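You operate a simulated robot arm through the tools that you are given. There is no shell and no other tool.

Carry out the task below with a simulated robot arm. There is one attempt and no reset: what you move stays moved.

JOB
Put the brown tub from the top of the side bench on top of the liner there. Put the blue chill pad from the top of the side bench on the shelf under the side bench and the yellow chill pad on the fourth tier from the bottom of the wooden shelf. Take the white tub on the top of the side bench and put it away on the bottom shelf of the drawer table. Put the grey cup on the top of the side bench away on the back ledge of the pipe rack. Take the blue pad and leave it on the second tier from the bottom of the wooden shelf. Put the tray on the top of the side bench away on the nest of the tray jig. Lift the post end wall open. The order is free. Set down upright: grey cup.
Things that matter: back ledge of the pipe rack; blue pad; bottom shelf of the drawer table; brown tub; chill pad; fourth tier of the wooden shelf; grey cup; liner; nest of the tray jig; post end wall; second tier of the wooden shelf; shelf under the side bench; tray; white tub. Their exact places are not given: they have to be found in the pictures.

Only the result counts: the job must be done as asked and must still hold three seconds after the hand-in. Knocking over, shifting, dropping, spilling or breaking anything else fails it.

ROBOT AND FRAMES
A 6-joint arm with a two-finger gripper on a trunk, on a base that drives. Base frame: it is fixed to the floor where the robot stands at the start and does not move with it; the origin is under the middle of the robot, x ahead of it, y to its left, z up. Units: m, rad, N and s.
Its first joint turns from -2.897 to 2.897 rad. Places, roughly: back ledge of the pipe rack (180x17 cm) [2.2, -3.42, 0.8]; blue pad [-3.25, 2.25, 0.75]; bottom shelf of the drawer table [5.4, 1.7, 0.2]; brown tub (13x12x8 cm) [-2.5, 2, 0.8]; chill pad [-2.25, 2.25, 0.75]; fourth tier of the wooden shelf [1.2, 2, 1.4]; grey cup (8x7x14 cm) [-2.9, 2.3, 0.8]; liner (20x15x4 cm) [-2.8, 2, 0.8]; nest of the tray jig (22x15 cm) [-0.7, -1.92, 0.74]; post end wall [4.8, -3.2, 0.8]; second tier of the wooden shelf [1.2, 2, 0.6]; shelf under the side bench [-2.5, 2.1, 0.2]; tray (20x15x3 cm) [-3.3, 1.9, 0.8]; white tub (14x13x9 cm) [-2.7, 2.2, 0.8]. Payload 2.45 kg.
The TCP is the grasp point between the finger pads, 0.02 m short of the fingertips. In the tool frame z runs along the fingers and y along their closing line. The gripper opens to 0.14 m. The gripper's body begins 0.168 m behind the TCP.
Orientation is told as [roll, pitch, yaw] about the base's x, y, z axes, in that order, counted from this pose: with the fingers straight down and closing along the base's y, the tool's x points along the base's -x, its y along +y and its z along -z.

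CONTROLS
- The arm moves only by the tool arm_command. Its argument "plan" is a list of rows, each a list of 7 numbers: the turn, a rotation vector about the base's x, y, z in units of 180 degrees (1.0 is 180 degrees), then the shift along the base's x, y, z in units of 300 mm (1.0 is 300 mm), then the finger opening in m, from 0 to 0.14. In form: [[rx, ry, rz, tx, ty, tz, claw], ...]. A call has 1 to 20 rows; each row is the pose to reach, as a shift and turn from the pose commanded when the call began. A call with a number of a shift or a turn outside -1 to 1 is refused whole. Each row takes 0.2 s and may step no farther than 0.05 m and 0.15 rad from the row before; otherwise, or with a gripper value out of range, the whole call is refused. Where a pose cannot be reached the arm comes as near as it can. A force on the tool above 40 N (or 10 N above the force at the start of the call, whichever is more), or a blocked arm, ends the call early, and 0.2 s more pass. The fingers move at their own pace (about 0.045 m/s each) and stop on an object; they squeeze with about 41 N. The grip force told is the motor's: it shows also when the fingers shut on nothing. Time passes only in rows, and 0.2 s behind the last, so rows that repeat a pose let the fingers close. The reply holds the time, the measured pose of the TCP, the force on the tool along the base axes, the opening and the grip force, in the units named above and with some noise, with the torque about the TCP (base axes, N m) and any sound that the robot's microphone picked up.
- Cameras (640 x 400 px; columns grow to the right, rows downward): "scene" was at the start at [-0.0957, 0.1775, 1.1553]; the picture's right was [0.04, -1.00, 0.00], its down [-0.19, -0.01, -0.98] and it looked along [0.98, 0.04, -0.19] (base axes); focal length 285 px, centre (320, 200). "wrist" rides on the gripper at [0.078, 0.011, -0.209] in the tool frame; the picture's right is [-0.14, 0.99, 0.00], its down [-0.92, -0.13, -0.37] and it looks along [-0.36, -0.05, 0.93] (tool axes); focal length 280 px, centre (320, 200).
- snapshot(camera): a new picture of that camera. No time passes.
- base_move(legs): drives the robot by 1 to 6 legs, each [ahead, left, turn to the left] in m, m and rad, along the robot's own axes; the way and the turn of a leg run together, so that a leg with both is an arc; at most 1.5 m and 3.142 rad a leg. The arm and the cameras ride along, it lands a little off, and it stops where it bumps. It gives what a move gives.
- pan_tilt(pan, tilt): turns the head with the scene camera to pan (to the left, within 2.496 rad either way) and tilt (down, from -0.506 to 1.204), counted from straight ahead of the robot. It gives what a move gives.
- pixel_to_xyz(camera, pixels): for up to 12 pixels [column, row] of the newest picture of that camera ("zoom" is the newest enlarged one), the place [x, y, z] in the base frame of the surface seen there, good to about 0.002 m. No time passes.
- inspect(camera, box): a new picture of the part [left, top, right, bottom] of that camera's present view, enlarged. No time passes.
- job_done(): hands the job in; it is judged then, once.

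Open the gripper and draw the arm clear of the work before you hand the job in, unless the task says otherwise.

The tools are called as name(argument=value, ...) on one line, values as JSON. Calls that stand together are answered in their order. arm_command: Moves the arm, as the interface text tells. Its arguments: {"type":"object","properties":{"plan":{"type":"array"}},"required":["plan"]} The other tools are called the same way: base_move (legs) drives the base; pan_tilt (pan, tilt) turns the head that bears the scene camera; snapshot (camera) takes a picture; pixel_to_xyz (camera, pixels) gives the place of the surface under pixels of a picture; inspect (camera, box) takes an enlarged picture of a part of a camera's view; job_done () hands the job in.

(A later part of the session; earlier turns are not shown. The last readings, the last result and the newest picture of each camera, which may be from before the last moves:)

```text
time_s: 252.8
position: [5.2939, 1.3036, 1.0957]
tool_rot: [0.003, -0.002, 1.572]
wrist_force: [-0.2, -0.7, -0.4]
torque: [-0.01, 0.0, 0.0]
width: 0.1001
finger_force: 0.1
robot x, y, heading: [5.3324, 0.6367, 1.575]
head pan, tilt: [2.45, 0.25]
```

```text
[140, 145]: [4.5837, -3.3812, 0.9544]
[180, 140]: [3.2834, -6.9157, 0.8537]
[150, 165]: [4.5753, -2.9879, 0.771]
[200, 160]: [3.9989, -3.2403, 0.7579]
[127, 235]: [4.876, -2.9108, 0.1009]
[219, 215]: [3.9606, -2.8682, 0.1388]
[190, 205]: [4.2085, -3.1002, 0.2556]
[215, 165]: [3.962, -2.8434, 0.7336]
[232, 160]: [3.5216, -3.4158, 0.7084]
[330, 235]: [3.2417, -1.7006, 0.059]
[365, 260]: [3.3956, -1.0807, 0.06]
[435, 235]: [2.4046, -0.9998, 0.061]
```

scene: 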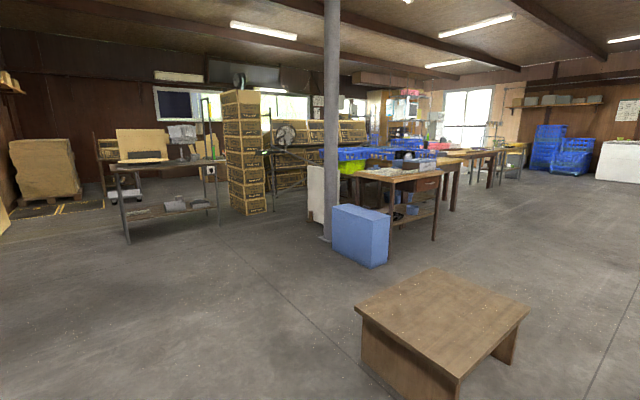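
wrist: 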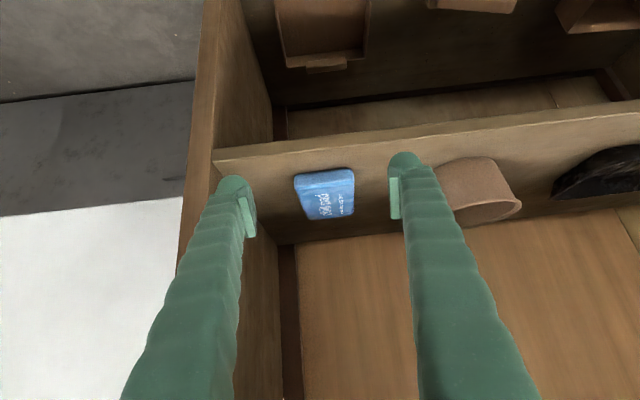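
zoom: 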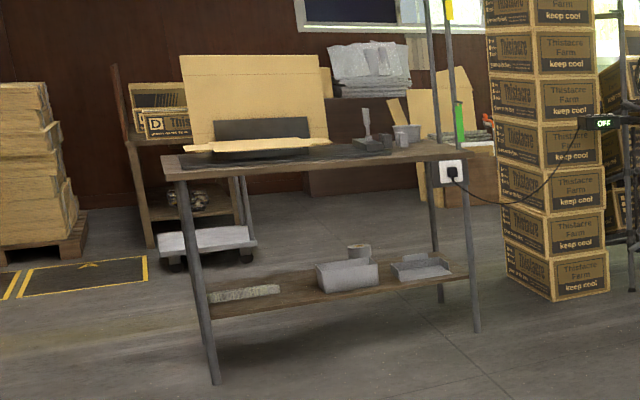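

It's a packing table with a cardboard box set up on it at about (4.6, -3.2). I'll drive over to its front (from +y side) and face it.

base_move(legs=[[-0.5, 0.5, 0], [0, 0, 1.57], [0, 0, 1.57], [1.3, 0, 0]])

pan_tilt(pan=0.0, tilt=0.3)

snapshot(camera="scene")

```text
time_s: 270.4
position: [4.8475, -1.8311, 1.0966]
tool_rot: [0.001, -0.001, -1.577]
wrist_force: [0.4, -1.5, 0.2]
torque: [-0.02, 0.03, -0.01]
width: 0.1001
finger_force: 0.0
robot x, y, heading: [4.8094, -1.1669, -1.574]
head pan, tilt: [2.45, 0.25]
```

```text
time_s: 272.7
position: [4.8492, -1.8314, 1.0965]
tool_rot: [0.001, -0.002, -1.577]
wrist_force: [0.0, 0.3, -0.6]
torque: [-0.02, -0.01, 0.02]
width: 0.0998
finger_force: 0.0
robot x, y, heading: [4.8107, -1.1673, -1.58]
head pan, tilt: [0.0, 0.3]
```

```text
taken
```

scene: 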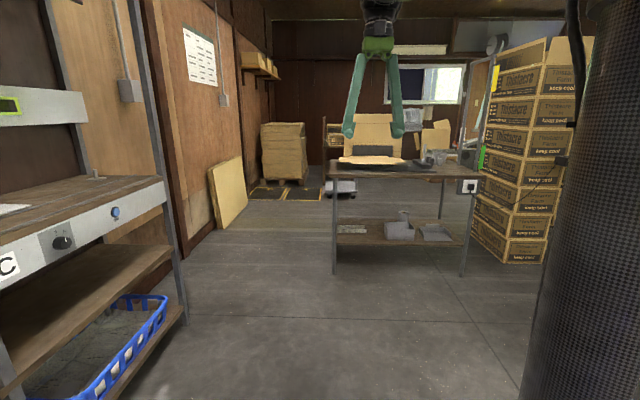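

The packing table is ahead (columns 330-475). I'll zoom on the box on its top.

inspect(camera="scene", box=[325, 100, 485, 200])

pixel_to_xyz(camera="scene", pixels=[[335, 172], [465, 175], [370, 160], [370, 150], [370, 125], [345, 161], [403, 162], [430, 158], [340, 240], [460, 240], [470, 187]])

```text
4.00 times, centred on (405, 150) of scene
```

zoom: 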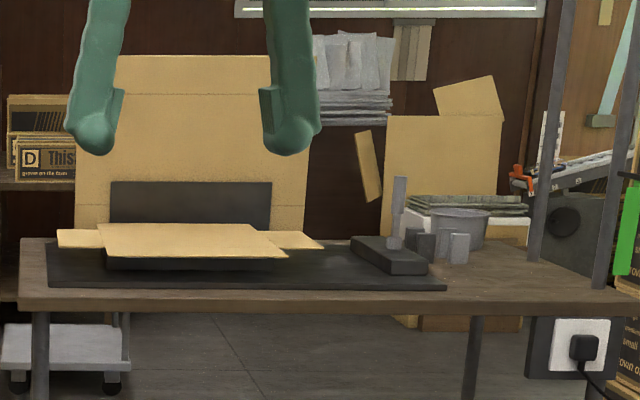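

```text
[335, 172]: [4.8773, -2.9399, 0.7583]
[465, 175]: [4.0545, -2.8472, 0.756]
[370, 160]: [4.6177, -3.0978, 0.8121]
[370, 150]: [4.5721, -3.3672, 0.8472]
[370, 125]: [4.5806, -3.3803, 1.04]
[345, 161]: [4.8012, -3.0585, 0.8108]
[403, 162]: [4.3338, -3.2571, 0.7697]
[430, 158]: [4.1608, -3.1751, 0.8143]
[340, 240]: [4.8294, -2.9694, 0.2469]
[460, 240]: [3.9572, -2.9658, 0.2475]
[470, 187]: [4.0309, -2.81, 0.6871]
```

The cardboard blank lies on a black former; a tab sticks out at its left end near x≈4.8. I'll drive 0.8 m closer and look down with both cameras.

base_move(legs=[[0.85, 0, 0]])

pan_tilt(pan=0.0, tilt=0.6)

snapshot(camera="scene")

snapshot(camera="wrist")

```text
time_s: 277.3
position: [4.8443, -2.6952, 1.0962]
tool_rot: [0.001, -0.001, -1.577]
wrist_force: [0.1, -0.1, -0.8]
torque: [0.04, 0.0, 0.02]
width: 0.0998
finger_force: 0.0
robot x, y, heading: [4.8095, -2.0333, -1.577]
head pan, tilt: [0.0, 0.3]
```

```text
time_s: 278.1
position: [4.8426, -2.6957, 1.0956]
tool_rot: [0.001, -0.003, -1.579]
wrist_force: [-0.1, -0.5, 0.0]
torque: [-0.01, 0.01, 0.02]
width: 0.1003
finger_force: 0.0
robot x, y, heading: [4.804, -2.0302, -1.572]
head pan, tilt: [0.0, 0.6]
```

```text
taken
```

scene: 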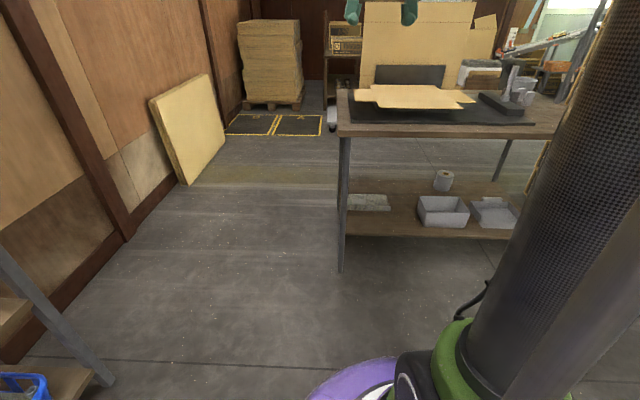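

```text
taken
```

wrist: 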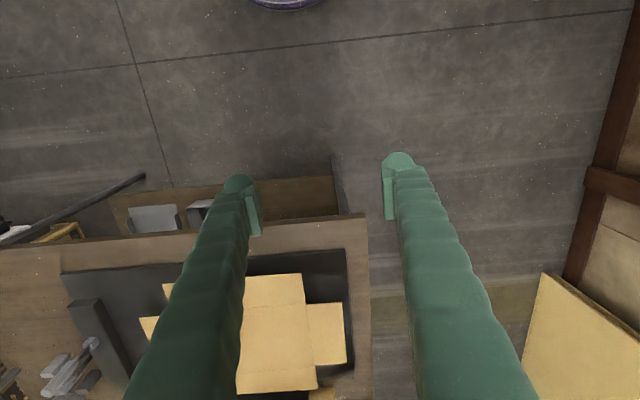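

I'm standing at the table's left end. I'll shift right 0.25 m and raise the tool to view the box from above.

base_move(legs=[[0.1, -0.25, 0]])

arm_command(plan=[[0, 0, 0, 0, -0.1, 0.1, 0.1], [0, 0, 0, 0, -0.2, 0.2, 0.1], [0, 0, 0, 0, -0.3, 0.3, 0.1], [0, 0, 0, 0, -0.4, 0.4, 0.1], [0, 0, 0, 0, -0.4, 0.55, 0.1], [0, 0, 0, 0, -0.4, 0.7, 0.1], [0, 0, 0, 0, -0.4, 0.7, 0.1]])

snapshot(camera="wrist")

pan_tilt(pan=0.0, tilt=0.5)

inspect(camera="scene", box=[220, 0, 480, 180])

```text
time_s: 280.0
position: [4.5928, -2.791, 1.0961]
tool_rot: [0.002, -0.003, -1.577]
wrist_force: [0.1, 0.6, -1.1]
torque: [0.0, 0.03, 0.0]
width: 0.1001
finger_force: 0.0
robot x, y, heading: [4.5592, -2.1274, -1.578]
head pan, tilt: [0.0, 0.6]
```

```text
time_s: 281.6
position: [4.5935, -2.905, 1.2986]
tool_rot: [0.0, -0.001, -1.574]
wrist_force: [0.2, -0.6, -0.1]
torque: [0.03, 0.0, 0.0]
width: 0.0998
finger_force: 0.1
out of reach, approached as far as the arm can: row 6, 7
robot x, y, heading: [4.5529, -2.1253, -1.574]
head pan, tilt: [0.0, 0.6]
```

```text
taken
```

wrist: 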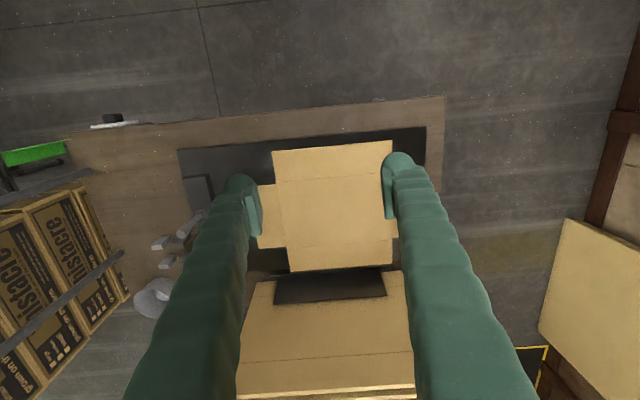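

```text
time_s: 282.2
position: [4.5932, -2.9052, 1.2989]
tool_rot: [0.004, -0.001, -1.576]
wrist_force: [-0.3, -0.4, 0.3]
torque: [0.03, 0.0, 0.03]
width: 0.1
finger_force: 0.1
robot x, y, heading: [4.5541, -2.1296, -1.579]
head pan, tilt: [0.0, 0.499]
```

```text
2.22 times, centred on (350, 90) of scene
```

zoom: 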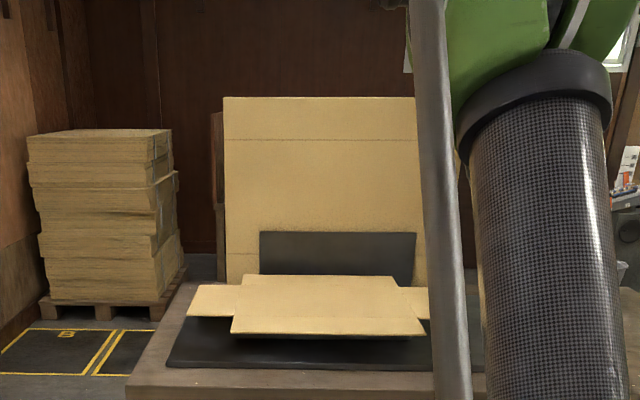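

I'll measure the cardboard blank's panels: left tab, right tab, base panel and the upright back.

pixel_to_xyz(camera="zoom", pixels=[[215, 300], [192, 315], [205, 287], [238, 300], [320, 300], [237, 330], [425, 333], [420, 300], [250, 277], [390, 277], [330, 250], [330, 150]])

pixel_to_xyz(camera="wrist", pixels=[[275, 152], [388, 145], [392, 200], [380, 262], [292, 268], [262, 215], [265, 245], [283, 200], [283, 245], [330, 285], [330, 340], [396, 235]])

inspect(camera="wrist", box=[230, 120, 430, 320])

```text
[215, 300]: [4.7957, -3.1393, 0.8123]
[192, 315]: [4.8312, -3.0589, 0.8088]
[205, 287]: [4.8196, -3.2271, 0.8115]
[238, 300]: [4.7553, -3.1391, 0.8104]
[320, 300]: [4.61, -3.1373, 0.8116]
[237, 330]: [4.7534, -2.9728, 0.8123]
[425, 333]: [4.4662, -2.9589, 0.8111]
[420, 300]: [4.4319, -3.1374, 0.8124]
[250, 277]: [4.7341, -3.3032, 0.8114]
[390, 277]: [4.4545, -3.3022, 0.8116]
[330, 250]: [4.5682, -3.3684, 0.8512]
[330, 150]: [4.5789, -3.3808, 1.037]
```

```text
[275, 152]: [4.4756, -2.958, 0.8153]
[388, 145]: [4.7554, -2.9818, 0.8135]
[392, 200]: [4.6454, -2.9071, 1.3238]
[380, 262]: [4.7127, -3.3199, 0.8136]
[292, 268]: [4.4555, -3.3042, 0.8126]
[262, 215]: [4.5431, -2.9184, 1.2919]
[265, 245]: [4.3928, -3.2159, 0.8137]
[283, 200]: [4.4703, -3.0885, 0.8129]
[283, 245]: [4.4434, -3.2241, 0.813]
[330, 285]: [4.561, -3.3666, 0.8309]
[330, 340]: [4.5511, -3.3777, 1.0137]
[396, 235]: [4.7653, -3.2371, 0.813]
```

```text
2.00 times, centred on (330, 220) of wrist
```

zoom: 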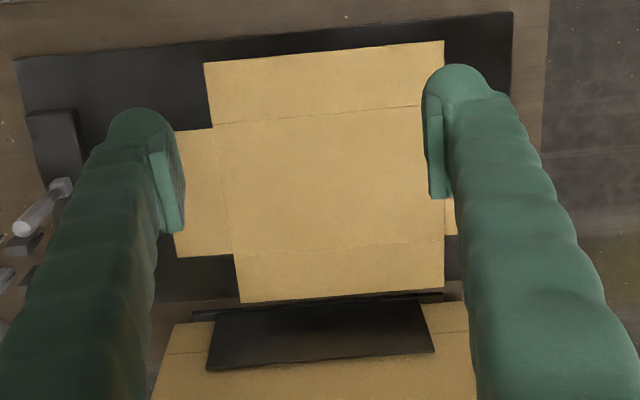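

The blank lies flat at z≈0.812; its +x tab (x 4.755–4.83, y -3.24…-3.06) matches the given place of the end wall, hinged along x≈4.755. To lift it I'd approach from the +x side, so I check the space there.

pan_tilt(pan=0.7, tilt=0.55)

snapshot(camera="scene")

pixel_to_xyz(camera="scene", pixels=[[200, 200], [150, 150], [100, 150], [250, 150], [300, 200], [200, 300], [320, 250], [420, 150], [60, 200], [400, 100]])

```text
time_s: 283.3
position: [4.5942, -2.905, 1.2997]
tool_rot: [0.001, -0.003, -1.575]
wrist_force: [0.4, -0.2, -0.9]
torque: [0.01, 0.01, 0.0]
width: 0.1003
finger_force: 0.0
robot x, y, heading: [4.5586, -2.1285, -1.571]
head pan, tilt: [0.7, 0.55]
```

```text
taken
```

scene: 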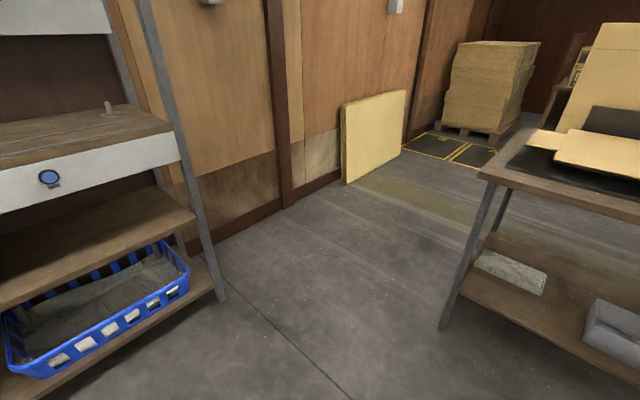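

```text
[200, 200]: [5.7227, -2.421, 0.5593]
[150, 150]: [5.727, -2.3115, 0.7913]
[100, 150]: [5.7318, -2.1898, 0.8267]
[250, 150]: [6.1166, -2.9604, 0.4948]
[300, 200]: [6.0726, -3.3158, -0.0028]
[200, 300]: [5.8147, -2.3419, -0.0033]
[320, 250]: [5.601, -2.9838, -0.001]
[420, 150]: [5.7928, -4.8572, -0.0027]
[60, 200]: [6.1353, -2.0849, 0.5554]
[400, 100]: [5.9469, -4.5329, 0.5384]
```

There's about 1.2 m of free floor between the table's left edge (x 4.88) and the wall (x 6.1). I'll go round to stand near (5.65, -2.98) facing -x, with the arm high.

base_move(legs=[[0, 0.75, 0], [0.85, 0, 0], [0, 0.33, 0]])

pan_tilt(pan=-0.8, tilt=0.5)

snapshot(camera="scene")

```text
time_s: 293.3
position: [5.6196, -3.7932, 1.2992]
tool_rot: [0.001, -0.003, -1.596]
wrist_force: [0.9, 0.8, 0.1]
torque: [-0.01, 0.01, 0.0]
width: 0.1001
finger_force: 0.0
robot x, y, heading: [5.5981, -3.0148, -1.592]
head pan, tilt: [0.7, 0.55]
```

```text
time_s: 294.9
position: [5.6191, -3.7933, 1.2977]
tool_rot: [0.0, -0.001, -1.597]
wrist_force: [-0.7, 0.2, -0.1]
torque: [-0.01, 0.01, -0.01]
width: 0.0998
finger_force: 0.0
robot x, y, heading: [5.5971, -3.0139, -1.594]
head pan, tilt: [-0.799, 0.499]
```

```text
taken
```

scene: 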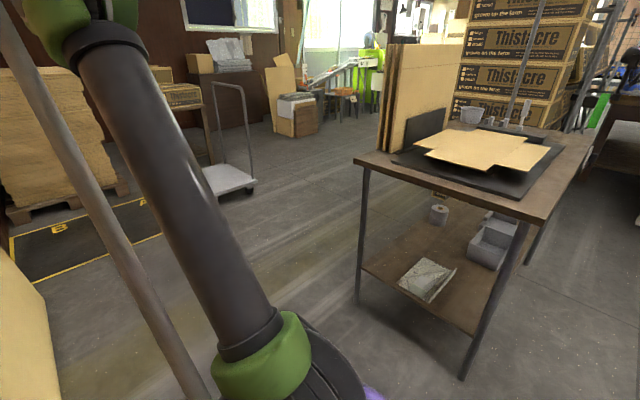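

From here the table's end and the cardboard tab nearest to me are visible around (430,155). I'll zoom in.

inspect(camera="scene", box=[350, 90, 600, 230])

pixel_to_xyz(camera="scene", pixels=[[440, 155], [430, 140], [460, 150], [490, 172], [535, 165], [490, 145], [400, 160], [445, 175], [370, 158], [540, 215]])

```text
2.56 times, centred on (475, 160) of scene
```

zoom: 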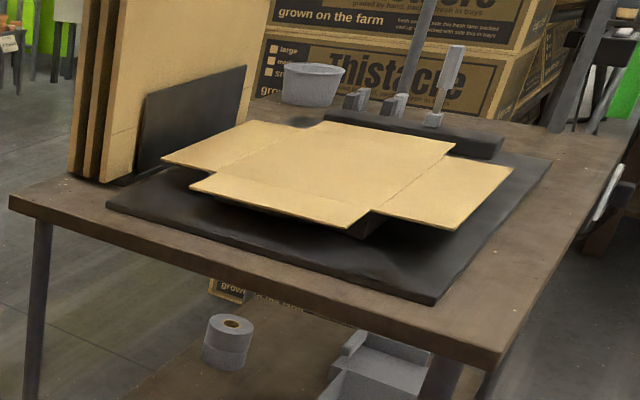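

```text
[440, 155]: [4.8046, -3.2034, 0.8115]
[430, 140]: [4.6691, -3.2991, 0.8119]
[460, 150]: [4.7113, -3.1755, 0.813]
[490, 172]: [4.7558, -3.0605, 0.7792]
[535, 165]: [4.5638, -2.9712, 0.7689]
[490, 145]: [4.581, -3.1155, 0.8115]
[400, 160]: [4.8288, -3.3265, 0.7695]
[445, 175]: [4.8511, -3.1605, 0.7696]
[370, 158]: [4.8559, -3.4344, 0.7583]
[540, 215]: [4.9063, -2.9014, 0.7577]
```

Confirmed: the tab is at z≈0.812 with a ~0.04 m gap above the mat (0.7695), free edge x≈4.835. I'll turn the robot right to face -x.

base_move(legs=[[0, 0, -1.548]])

pan_tilt(pan=0.1, tilt=0.5)

snapshot(camera="scene")

snapshot(camera="wrist")

```text
time_s: 299.0
position: [4.8223, -3.0833, 1.2995]
tool_rot: [0.004, -0.003, -3.106]
wrist_force: [0.3, -0.3, 0.5]
torque: [0.03, 0.03, -0.02]
width: 0.1002
finger_force: 0.0
robot x, y, heading: [5.5968, -3.0185, -3.106]
head pan, tilt: [-0.799, 0.499]
```

```text
time_s: 300.2
position: [4.8218, -3.082, 1.2983]
tool_rot: [0.002, -0.001, -3.105]
wrist_force: [1.0, 0.1, -0.4]
torque: [-0.06, -0.01, -0.02]
width: 0.1002
finger_force: 0.0
robot x, y, heading: [5.5961, -3.02, -3.108]
head pan, tilt: [0.099, 0.499]
```

```text
taken
```

scene: 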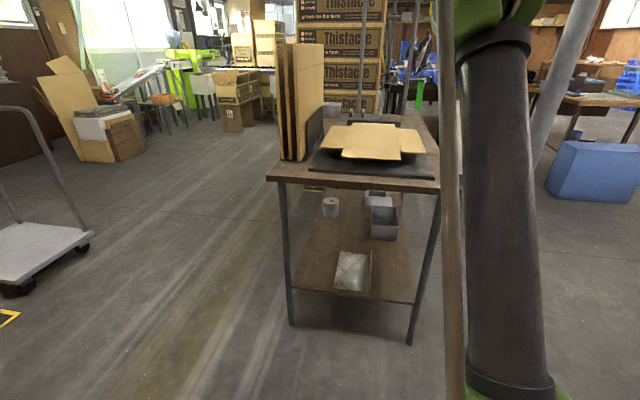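

```text
taken
```

wrist: 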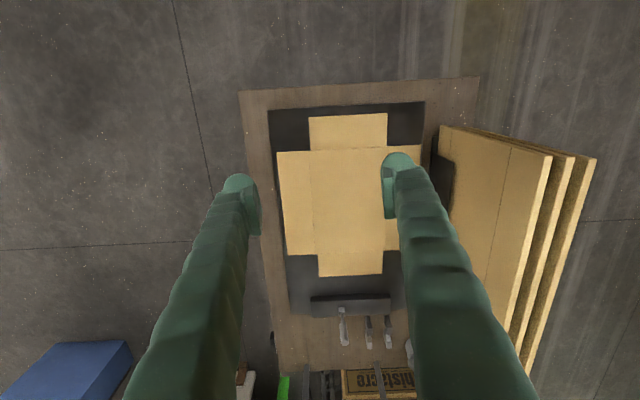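

The tab (end wall) is the panel at (348,132) nearest me. I'll back off 0.08 m for arm room, then yaw the tool 88° so that its closing line is along x, in preparation for pitching it horizontal.

base_move(legs=[[-0.08, 0, -0.03]])

arm_command(plan=[[0, 0, 0.045, 0, 0, 0, 0.05], [0, 0, 0.09, 0, 0, 0, 0.05], [0, 0, 0.135, 0, -0.05, -0.05, 0.05], [0, 0, 0.18, 0, -0.1, -0.1, 0.05], [0, 0, 0.225, 0, -0.15, -0.15, 0.05], [0, 0, 0.27, 0, -0.2, -0.2, 0.05], [0, 0, 0.315, 0, -0.25, -0.25, 0.05], [0, 0, 0.36, 0, -0.25, -0.3, 0.05], [0, 0, 0.405, 0, -0.25, -0.35, 0.05], [0, 0, 0.45, 0, -0.25, -0.4, 0.05], [0, 0, 0.49, 0, -0.25, -0.4, 0.05]])

snapshot(camera="wrist")

```text
time_s: 301.2
position: [4.9006, -3.0585, 1.2982]
tool_rot: [0.001, -0.002, -3.134]
wrist_force: [-0.3, 0.2, 0.3]
torque: [0.04, 0.04, -0.01]
width: 0.0999
finger_force: 0.0
robot x, y, heading: [5.6792, -3.0163, -3.13]
head pan, tilt: [0.099, 0.499]
```

```text
time_s: 303.6
position: [4.9009, -3.1335, 1.1798]
tool_rot: [0.002, -0.002, -1.593]
wrist_force: [-0.2, -0.1, -0.4]
torque: [-0.01, 0.03, -0.02]
width: 0.0502
finger_force: 0.0
robot x, y, heading: [5.6786, -3.0119, -3.135]
head pan, tilt: [0.099, 0.499]
```

```text
taken
```

wrist: 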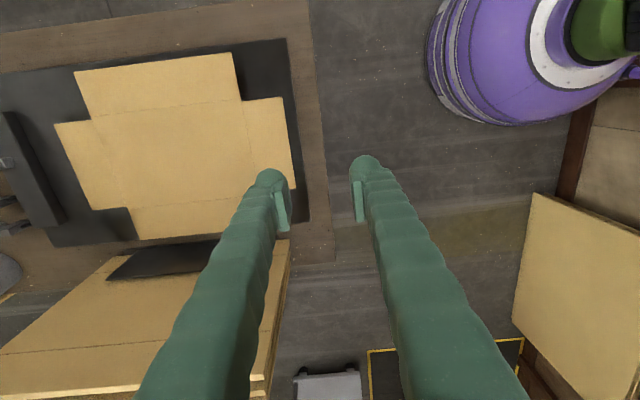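

I'll measure the tab's free edge and hinge line in this view.

pixel_to_xyz(camera="wrist", pixels=[[281, 102], [242, 106], [294, 180], [250, 160], [265, 140], [270, 195], [288, 140], [300, 140], [318, 150]])

inspect(camera="wrist", box=[200, 70, 340, 230])

```text
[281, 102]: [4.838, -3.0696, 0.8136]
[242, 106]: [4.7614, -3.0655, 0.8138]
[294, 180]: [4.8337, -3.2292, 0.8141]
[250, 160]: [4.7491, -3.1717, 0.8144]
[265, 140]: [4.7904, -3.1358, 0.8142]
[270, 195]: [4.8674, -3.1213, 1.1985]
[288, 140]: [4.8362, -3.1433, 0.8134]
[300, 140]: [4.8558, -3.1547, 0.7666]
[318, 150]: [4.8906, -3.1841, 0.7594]
```

```text
2.50 times, centred on (270, 150) of wrist
```

zoom: 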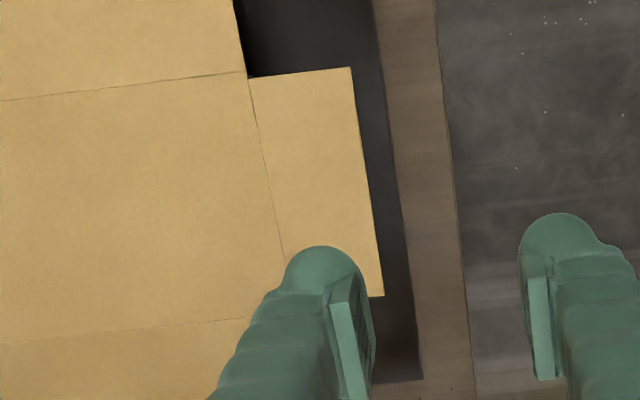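

Tab: x 4.757–4.838, y -3.066…-3.24, top z 0.8138; table edge x≈4.90. Now I pitch the tool 90° so that it points along -x with the fingers one above the other.

arm_command(plan=[[0, 0.0455, 0.0006, 0.02, 0, 0, 0.04], [0, 0.091, 0.0012, 0.04, 0, 0, 0.04], [0, 0.1365, 0.0018, 0.06, 0, 0, 0.04], [0, 0.182, 0.0024, 0.08, 0, 0, 0.04], [0, 0.2275, 0.003, 0.1, 0, 0, 0.04], [0, 0.273, 0.0036, 0.12, 0, 0, 0.04], [0, 0.3185, 0.0042, 0.14, 0, 0, 0.04], [0, 0.364, 0.0048, 0.16, 0, 0, 0.04], [0, 0.4095, 0.0054, 0.17, 0, 0, 0.04], [0, 0.455, 0.006, 0.17, 0, 0, 0.04], [0, 0.5, 0.0065, 0.17, 0, 0, 0.04], [0, 0.5, 0.0065, 0.17, 0, 0, 0.04]])

snapshot(camera="scene")

snapshot(camera="wrist")

```text
time_s: 306.2
position: [4.9502, -3.1338, 1.179]
tool_rot: [-1.569, -0.012, -1.554]
wrist_force: [1.1, 0.1, 0.5]
torque: [-0.01, 0.0, 0.02]
width: 0.0399
finger_force: 0.0
robot x, y, heading: [5.675, -3.0096, -3.131]
head pan, tilt: [0.099, 0.499]
```

```text
taken
```

scene: 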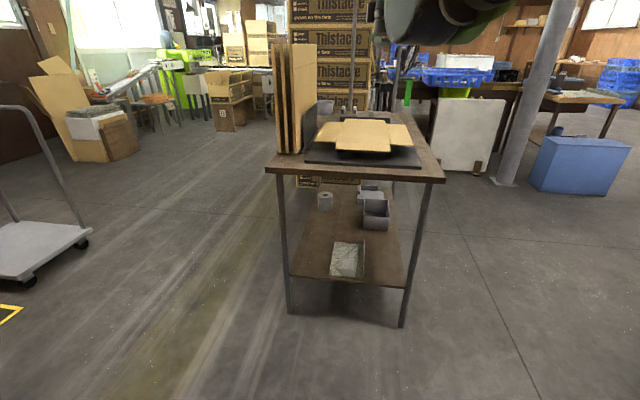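

```text
taken
```

wrist: 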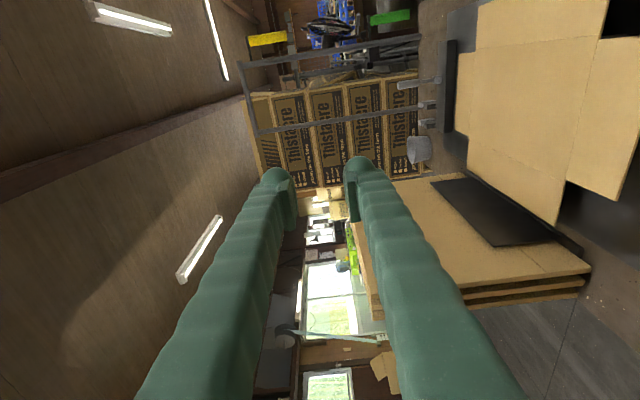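

Tool is horizontal pointing -x with fingers one above the other. I'll lower it outside the table edge (x=4.95) toward tab height.

arm_command(plan=[[0, 0, 0, 0.02, -0.02, -0.15, 0.03], [0, 0, 0, 0.04, -0.04, -0.3, 0.03], [0, 0, 0, 0.06, -0.05, -0.45, 0.03], [0, 0, 0, 0.06, -0.05, -0.6, 0.03], [0, 0, 0, 0.06, -0.05, -0.75, 0.03], [0, 0, 0, 0.06, -0.05, -0.9, 0.03]])

snapshot(camera="scene")

snapshot(camera="wrist")

```text
time_s: 307.6
position: [4.9718, -3.1505, 0.9086]
tool_rot: [-1.569, -0.012, -1.557]
wrist_force: [0.1, 0.5, -0.4]
torque: [0.03, -0.01, 0.0]
width: 0.03
finger_force: 0.1
robot x, y, heading: [5.6774, -3.0148, -3.13]
head pan, tilt: [0.099, 0.499]
```

```text
taken
```

scene: 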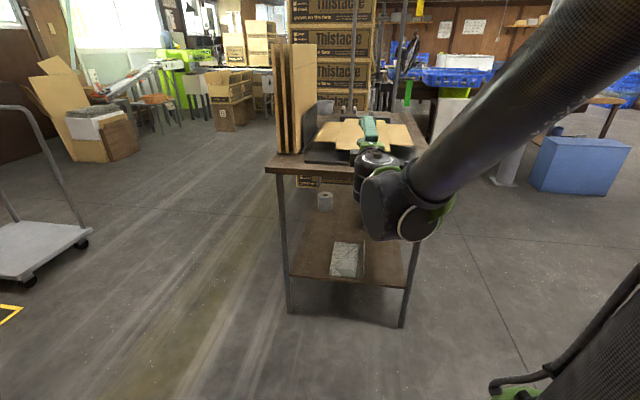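

```text
taken
```

wrist: 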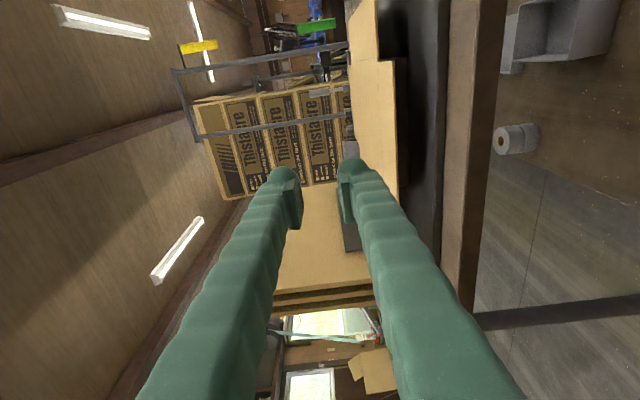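

Now lower to z≈0.812 so the tab edge is level with the gap between the fingers; check before going in.

arm_command(plan=[[0, 0, 0, 0, 0, -0.12, 0.03], [0, 0, 0, 0, 0, -0.24, 0.03], [0, 0, 0, 0, 0, -0.322, 0.03], [0, 0, 0, 0, 0, -0.322, 0.03]])

snapshot(camera="wrist")

inspect(camera="scene", box=[290, 90, 450, 210])

```text
time_s: 308.6
position: [4.9693, -3.1501, 0.8093]
tool_rot: [-1.568, -0.012, -1.558]
wrist_force: [-0.5, 0.2, 0.3]
torque: [0.0, 0.0, 0.01]
width: 0.03
finger_force: 0.0
robot x, y, heading: [5.6792, -3.0145, -3.137]
head pan, tilt: [0.099, 0.499]
```

```text
taken
```

wrist: 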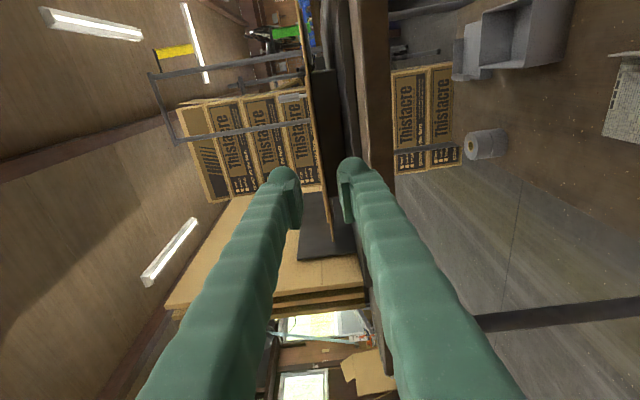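

```text
3.33 times, centred on (370, 150) of scene
```

zoom: 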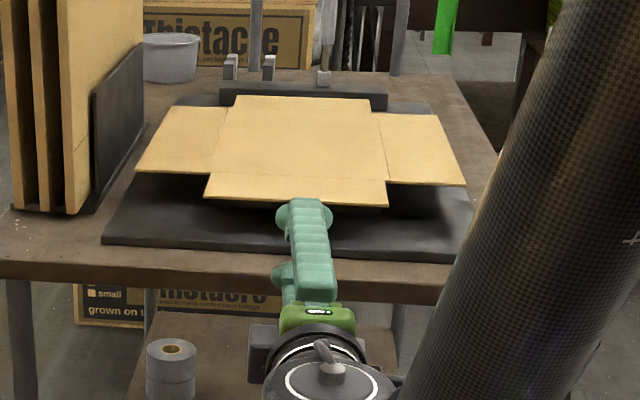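

The tab's edge lies between the two fingers (col ~325 in the wrist view). I'll advance along -x so the fingers straddle the tab.

arm_command(plan=[[0, 0, 0, -0.1, 0, 0.006, 0.03], [0, 0, 0, -0.2, 0, 0.006, 0.03], [0, 0, 0, -0.3, 0, 0.006, 0.03], [0, 0, 0, -0.4, 0, 0.006, 0.03], [0, 0, 0, -0.48, 0, 0.006, 0.03], [0, 0, 0, -0.53, 0, 0.006, 0.03], [0, 0, 0, -0.53, 0, 0.006, 0.03]])

snapshot(camera="wrist")

inspect(camera="scene", box=[290, 90, 450, 210])

```text
time_s: 310.2
position: [4.8098, -3.1492, 0.8129]
tool_rot: [-1.569, -0.011, -1.557]
wrist_force: [-0.3, 0.9, 0.3]
torque: [-0.01, -0.01, 0.02]
width: 0.0297
finger_force: 0.1
robot x, y, heading: [5.6793, -3.0102, -3.133]
head pan, tilt: [0.099, 0.499]
```

```text
taken
```

wrist: 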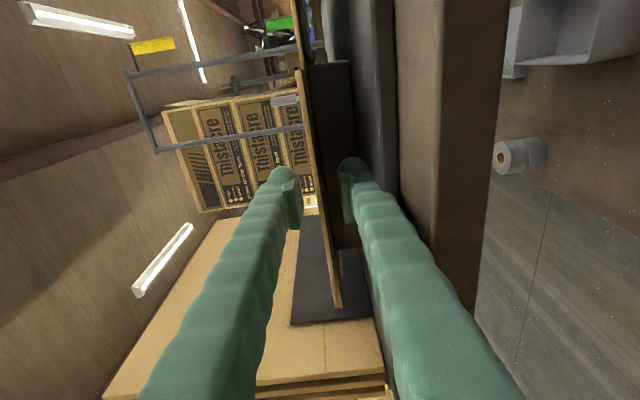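

```text
3.33 times, centred on (370, 150) of scene
```

zoom: 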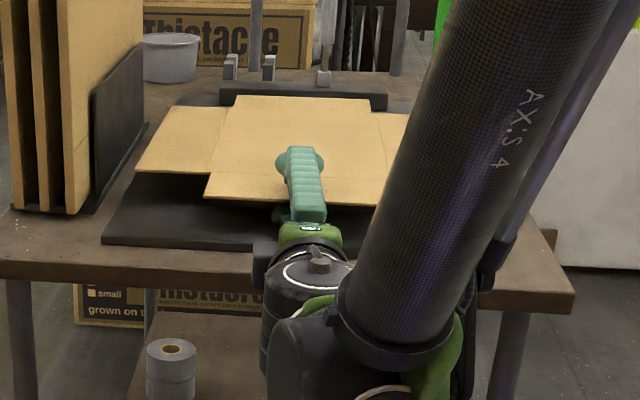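

The tab passes between the fingers. I'll close them on it.

arm_command(plan=[[0, 0, 0, 0, 0, 0, 0.0], [0, 0, 0, 0, 0, 0, 0.0], [0, 0, 0, 0, 0, 0, 0.0], [0, 0, 0, 0, 0, 0, 0.0]])

snapshot(camera="wrist")

```text
time_s: 311.2
position: [4.8108, -3.1489, 0.8134]
tool_rot: [-1.569, -0.012, -1.557]
wrist_force: [-2.9, -0.2, 0.4]
torque: [0.33, 0.03, 0.01]
width: 0.0061
finger_force: 32.4
robot x, y, heading: [5.6764, -3.016, -3.133]
head pan, tilt: [0.099, 0.499]
```

```text
taken
```

wrist: 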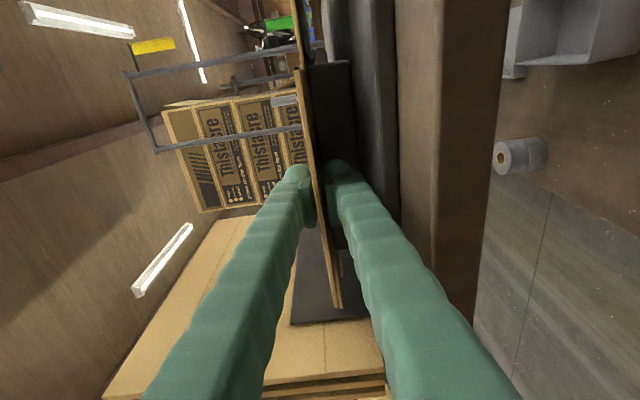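

Gripped (width 0.006). I'll swing the tab up about its hinge (x≈4.757, z≈0.811, radius 0.053 m), first to 32° to see how it follows.

arm_command(plan=[[0, -0.0444, 0, -0.0017, 0, 0.0246, 0.0], [0, -0.0889, 0, -0.0068, 0, 0.0487, 0.0], [0, -0.1333, 0, -0.0153, 0, 0.0719, 0.0], [0, -0.1778, 0, -0.0268, 0, 0.0936, 0.0], [0, -0.1778, 0, -0.0268, 0, 0.0936, 0.0]])

snapshot(camera="wrist")

inspect(camera="scene", box=[290, 90, 450, 210])

```text
time_s: 312.4
position: [4.8034, -3.1491, 0.8419]
tool_rot: [-1.009, -0.019, -1.565]
wrist_force: [10.1, -11.2, 5.8]
torque: [-0.51, 0.01, 0.01]
width: 0.0059
finger_force: 32.1
robot x, y, heading: [5.6792, -3.0151, -3.136]
head pan, tilt: [0.099, 0.499]
```

```text
taken
```

wrist: 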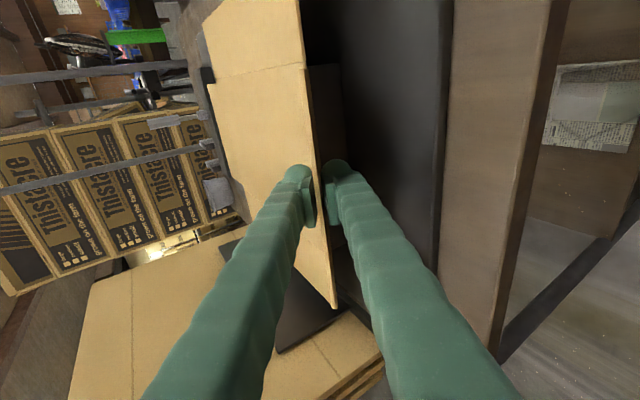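

```text
3.33 times, centred on (370, 150) of scene
```

zoom: 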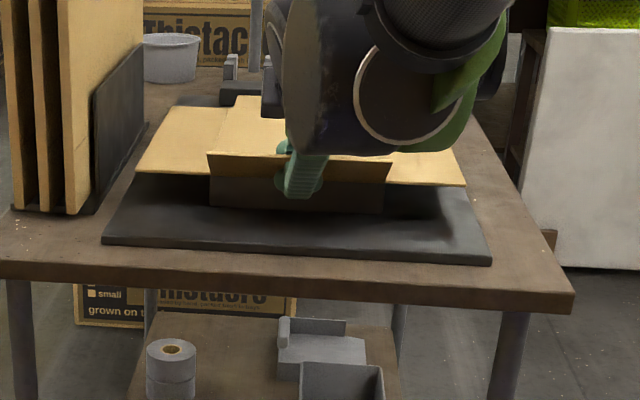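

The tab is swinging up. Forces are modest (~15 N). I continue the arc to 64° with a 1 mm outward correction.

arm_command(plan=[[0, -0.0444, 0, -0.0127, 0.004, 0.0218, 0.0], [0, -0.0889, 0, -0.0296, 0.004, 0.0401, 0.0], [0, -0.1333, 0, -0.0484, 0.004, 0.0556, 0.0], [0, -0.1778, 0, -0.0693, 0.004, 0.0682, 0.0], [0, -0.1778, 0, -0.0693, 0.004, 0.0682, 0.0]])

snapshot(camera="wrist")

inspect(camera="scene", box=[290, 90, 450, 210])

```text
time_s: 313.6
position: [4.783, -3.1476, 0.862]
tool_rot: [-0.449, -0.016, -1.575]
wrist_force: [-6.7, -15.1, -9.1]
torque: [-0.5, -0.01, -0.53]
width: 0.0061
finger_force: 32.6
robot x, y, heading: [5.6766, -3.0135, -3.141]
head pan, tilt: [0.099, 0.499]
```

```text
taken
```

wrist: 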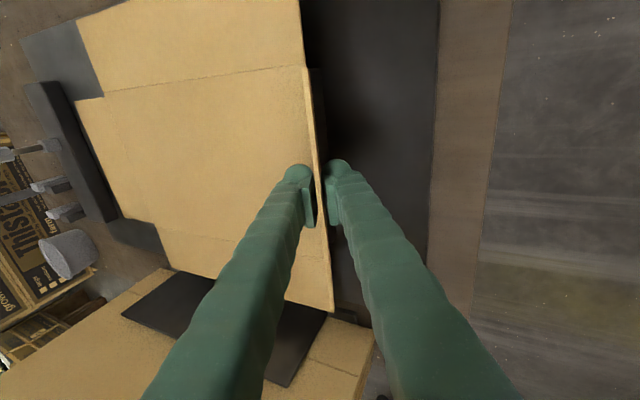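

```text
3.33 times, centred on (370, 150) of scene
```

zoom: 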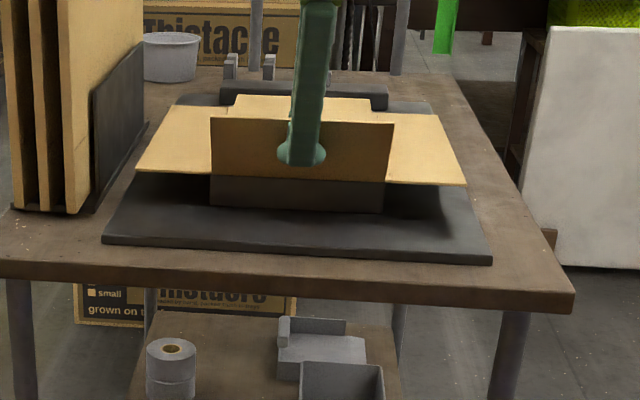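

The wall is at ~64° and follows well. I continue to about 96° with small relief corrections.

arm_command(plan=[[0, -0.0444, 0, -0.0235, -0.005, 0.0063, 0.0], [0, -0.0889, 0, -0.0475, -0.008, 0.012, 0.0], [0, -0.1333, 0, -0.072, -0.008, 0.0146, 0.0], [0, -0.1333, 0, -0.072, -0.008, 0.0146, 0.0]])

snapshot(camera="wrist")

inspect(camera="scene", box=[290, 90, 450, 210])

```text
time_s: 314.5
position: [4.7612, -3.1485, 0.8679]
tool_rot: [-0.043, -0.014, -1.584]
wrist_force: [-0.1, 0.3, 8.5]
torque: [-0.16, 0.03, -0.76]
width: 0.0061
finger_force: 32.6
robot x, y, heading: [5.6783, -3.0156, -3.14]
head pan, tilt: [0.099, 0.499]
stopped in row 4: the force on the tool passed its limit at 42 N (the readings are from after the stop); the commanded pose is now the measured one
```

```text
taken
```

wrist: 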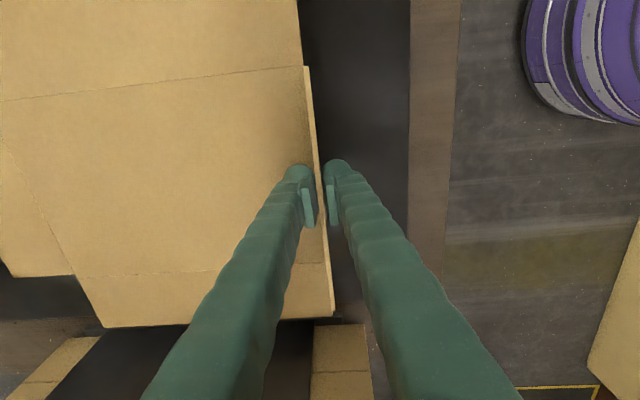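

```text
3.33 times, centred on (370, 150) of scene
```

zoom: 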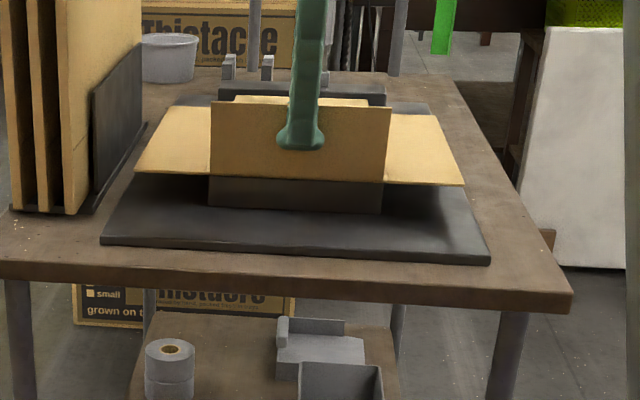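

A force of 42 N stopped it near 88°, probably at the hinge's end stop. I'll measure the wall's top edge and base to get its angle.

inspect(camera="scene", box=[310, 110, 430, 180])

pixel_to_xyz(camera="zoom", pixels=[[200, 100], [200, 140], [200, 200], [420, 120], [420, 150], [420, 210], [200, 230]])

```text
5.33 times, centred on (370, 145) of scene
```

zoom: 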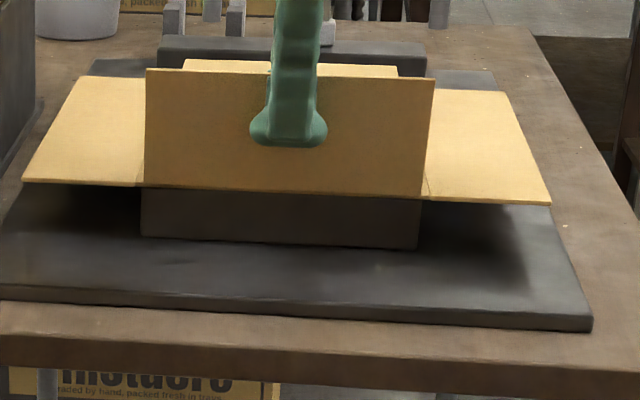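

```text
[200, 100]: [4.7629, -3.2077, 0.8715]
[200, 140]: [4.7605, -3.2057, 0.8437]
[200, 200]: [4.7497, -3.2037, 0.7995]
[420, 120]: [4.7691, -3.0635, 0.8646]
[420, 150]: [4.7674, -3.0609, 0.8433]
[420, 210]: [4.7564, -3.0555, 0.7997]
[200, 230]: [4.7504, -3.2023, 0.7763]
```

The wall stands at ~85°. I'll push gently a few degrees more in small steps, watching for the end stop.

arm_command(plan=[[0, -0.008, 0, -0.005, 0, 0, 0.0], [0, -0.016, 0, -0.0105, 0, 0, 0.0], [0, -0.024, 0, -0.016, 0, 0, 0.0], [0, -0.024, 0, -0.016, 0, 0, 0.0]])

inspect(camera="scene", box=[310, 110, 430, 180])

pixel_to_xyz(camera="zoom", pixels=[[200, 90], [200, 110], [200, 140], [200, 170], [200, 200], [410, 120], [410, 150], [410, 170]])

```text
time_s: 315.5
position: [4.7564, -3.1469, 0.8679]
tool_rot: [0.035, -0.013, -1.586]
wrist_force: [1.7, 0.4, 13.7]
torque: [0.02, 0.0, -0.73]
width: 0.0061
finger_force: 32.8
robot x, y, heading: [5.6733, -3.0135, -3.137]
head pan, tilt: [0.099, 0.499]
```

```text
5.33 times, centred on (370, 145) of scene
```

zoom: 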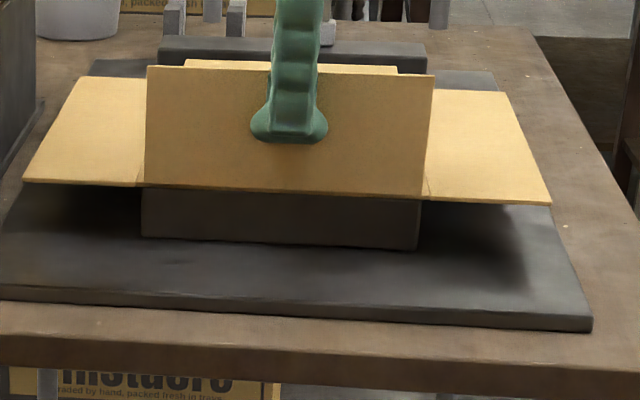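

```text
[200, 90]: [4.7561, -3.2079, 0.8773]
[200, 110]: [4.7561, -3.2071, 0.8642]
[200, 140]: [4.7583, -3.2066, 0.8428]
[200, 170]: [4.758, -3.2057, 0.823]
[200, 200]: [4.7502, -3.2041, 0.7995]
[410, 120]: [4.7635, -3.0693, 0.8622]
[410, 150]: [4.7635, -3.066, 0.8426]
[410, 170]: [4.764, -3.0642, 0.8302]
```

The wall is now at ~91° without resistance. I'll try another few degrees.

arm_command(plan=[[0, -0.01, 0, -0.006, 0, 0, 0.0], [0, -0.02, 0, -0.012, 0, -0.001, 0.0], [0, -0.03, 0, -0.018, 0, -0.002, 0.0], [0, -0.03, 0, -0.018, 0, -0.002, 0.0]])

inspect(camera="scene", box=[310, 110, 430, 180])

pixel_to_xyz(camera="zoom", pixels=[[200, 90], [200, 110], [200, 140], [200, 170], [200, 200], [410, 120], [410, 150], [410, 170]])

```text
time_s: 316.3
position: [4.7547, -3.146, 0.8685]
tool_rot: [0.131, -0.011, -1.586]
wrist_force: [17.0, 1.0, 5.4]
torque: [0.31, 0.0, -0.66]
width: 0.0061
finger_force: 32.5
robot x, y, heading: [5.6791, -3.0089, -3.134]
head pan, tilt: [0.099, 0.499]
stopped in row 4: the force on the tool passed its limit at 42 N (the readings are from after the stop); the commanded pose is now the measured one
```

```text
5.33 times, centred on (370, 145) of scene
```

zoom: 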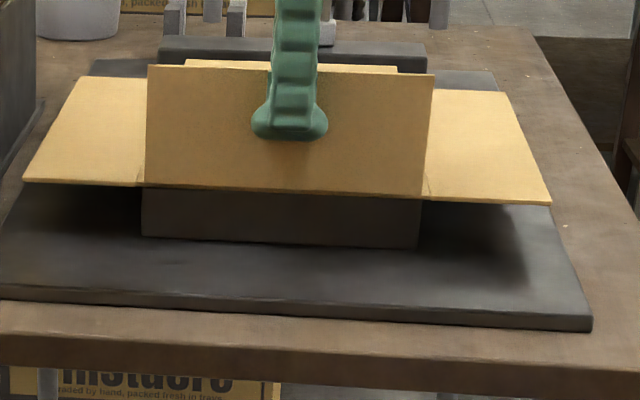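

```text
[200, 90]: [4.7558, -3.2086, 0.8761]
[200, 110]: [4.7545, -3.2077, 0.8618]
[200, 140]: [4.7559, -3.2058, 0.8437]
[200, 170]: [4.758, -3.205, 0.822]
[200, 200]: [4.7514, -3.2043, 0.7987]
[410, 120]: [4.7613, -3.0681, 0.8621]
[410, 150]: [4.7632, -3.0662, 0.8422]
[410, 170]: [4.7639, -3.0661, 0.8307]
```

The end stop is reached at ~93°. I'll open the fingers slightly, then rise straight off the wall.

arm_command(plan=[[0, 0.01, 0, 0.003, 0, 0, 0.0], [0, 0.01, 0, 0.003, 0, 0, 0.03], [0, 0.01, 0, 0.003, 0, 0, 0.03], [0, 0.01, 0, 0.003, 0, 0, 0.03], [0, 0.01, 0, 0.003, 0, 0.08, 0.03], [0, 0.01, 0, 0.003, 0, 0.2, 0.03], [0, 0.01, 0, 0.003, 0, 0.35, 0.03], [0, 0.01, 0, 0.003, 0, 0.5, 0.03], [0, 0.01, 0, 0.003, 0, 0.65, 0.03]])

snapshot(camera="wrist")

inspect(camera="scene", box=[290, 90, 450, 210])

```text
time_s: 318.3
position: [4.7517, -3.1476, 1.0614]
tool_rot: [0.099, -0.009, -1.586]
wrist_force: [-0.4, -1.0, -0.1]
torque: [0.01, -0.03, -0.01]
width: 0.0302
finger_force: 0.0
robot x, y, heading: [5.6791, -3.0122, -3.137]
head pan, tilt: [0.099, 0.499]
```

```text
taken
```

wrist: 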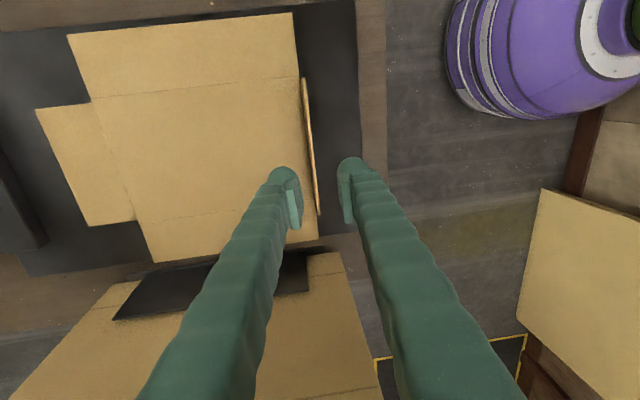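

```text
3.33 times, centred on (370, 150) of scene
```

zoom: 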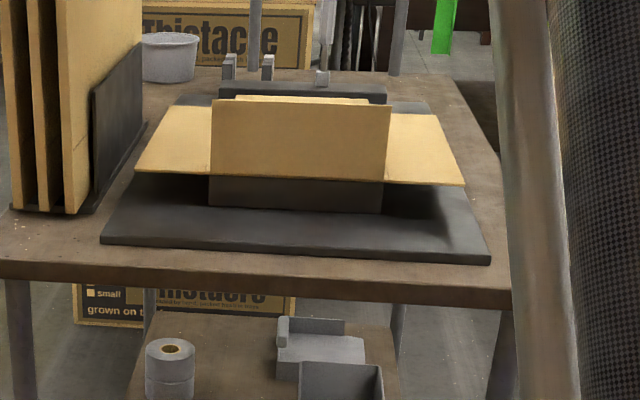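

The end wall stays upright on its own. I'll lift further, bring the tool back to vertical facing ahead, and retract.

arm_command(plan=[[0.0022, 0.0023, -0.0448, 0, 0, 0.1, 0.05], [0.0045, 0.0046, -0.0897, 0, 0, 0.2, 0.05], [0.0067, 0.0069, -0.1345, 0.05, 0, 0.3, 0.05], [0.009, 0.0092, -0.1794, 0.12, 0, 0.4, 0.05], [0.0112, 0.0115, -0.2242, 0.2, 0, 0.5, 0.05], [0.0135, 0.0137, -0.2691, 0.3, 0, 0.5, 0.08], [0.0157, 0.016, -0.3139, 0.4, 0, 0.5, 0.08], [0.018, 0.0183, -0.3588, 0.5, 0, 0.5, 0.1], [0.0202, 0.0206, -0.4036, 0.6, 0, 0.5, 0.1], [0.0225, 0.0229, -0.4485, 0.7, 0, 0.5, 0.1], [0.0247, 0.0252, -0.4933, 0.77, 0, 0.5, 0.1]])

pan_tilt(pan=-0.3, tilt=0.2)

snapshot(camera="scene")

```text
time_s: 319.9
position: [4.8552, -3.1483, 1.2162]
tool_rot: [0.03, 0.006, -2.515]
wrist_force: [-34.5, -4.7, -19.5]
torque: [0.35, -6.1, 0.89]
width: 0.0799
finger_force: 0.1
out of reach, approached as far as the arm can: row 5, 7
robot x, y, heading: [5.679, -3.0109, -3.135]
head pan, tilt: [0.099, 0.499]
stopped in row 7: the force on the tool passed its limit at 196 N (the readings are from after the stop); the commanded pose is now the measured one
```

```text
time_s: 320.8
position: [4.8552, -3.1483, 1.2176]
tool_rot: [0.029, 0.006, -2.514]
wrist_force: [-46.4, 15.6, -23.5]
torque: [-4.56, -8.65, 3.23]
width: 0.0801
finger_force: 0.2
robot x, y, heading: [5.6765, -3.0174, -3.136]
head pan, tilt: [-0.3, 0.201]
```

```text
taken
```

scene: 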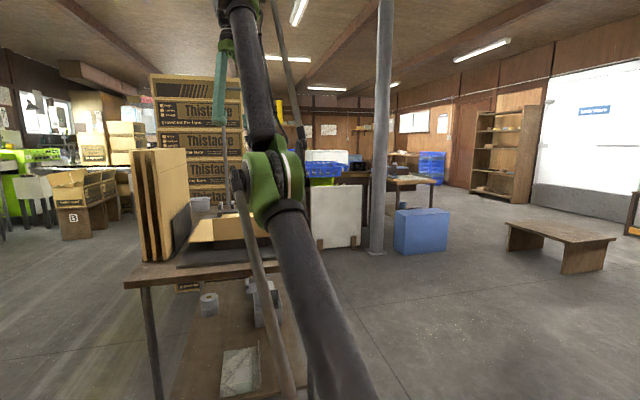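

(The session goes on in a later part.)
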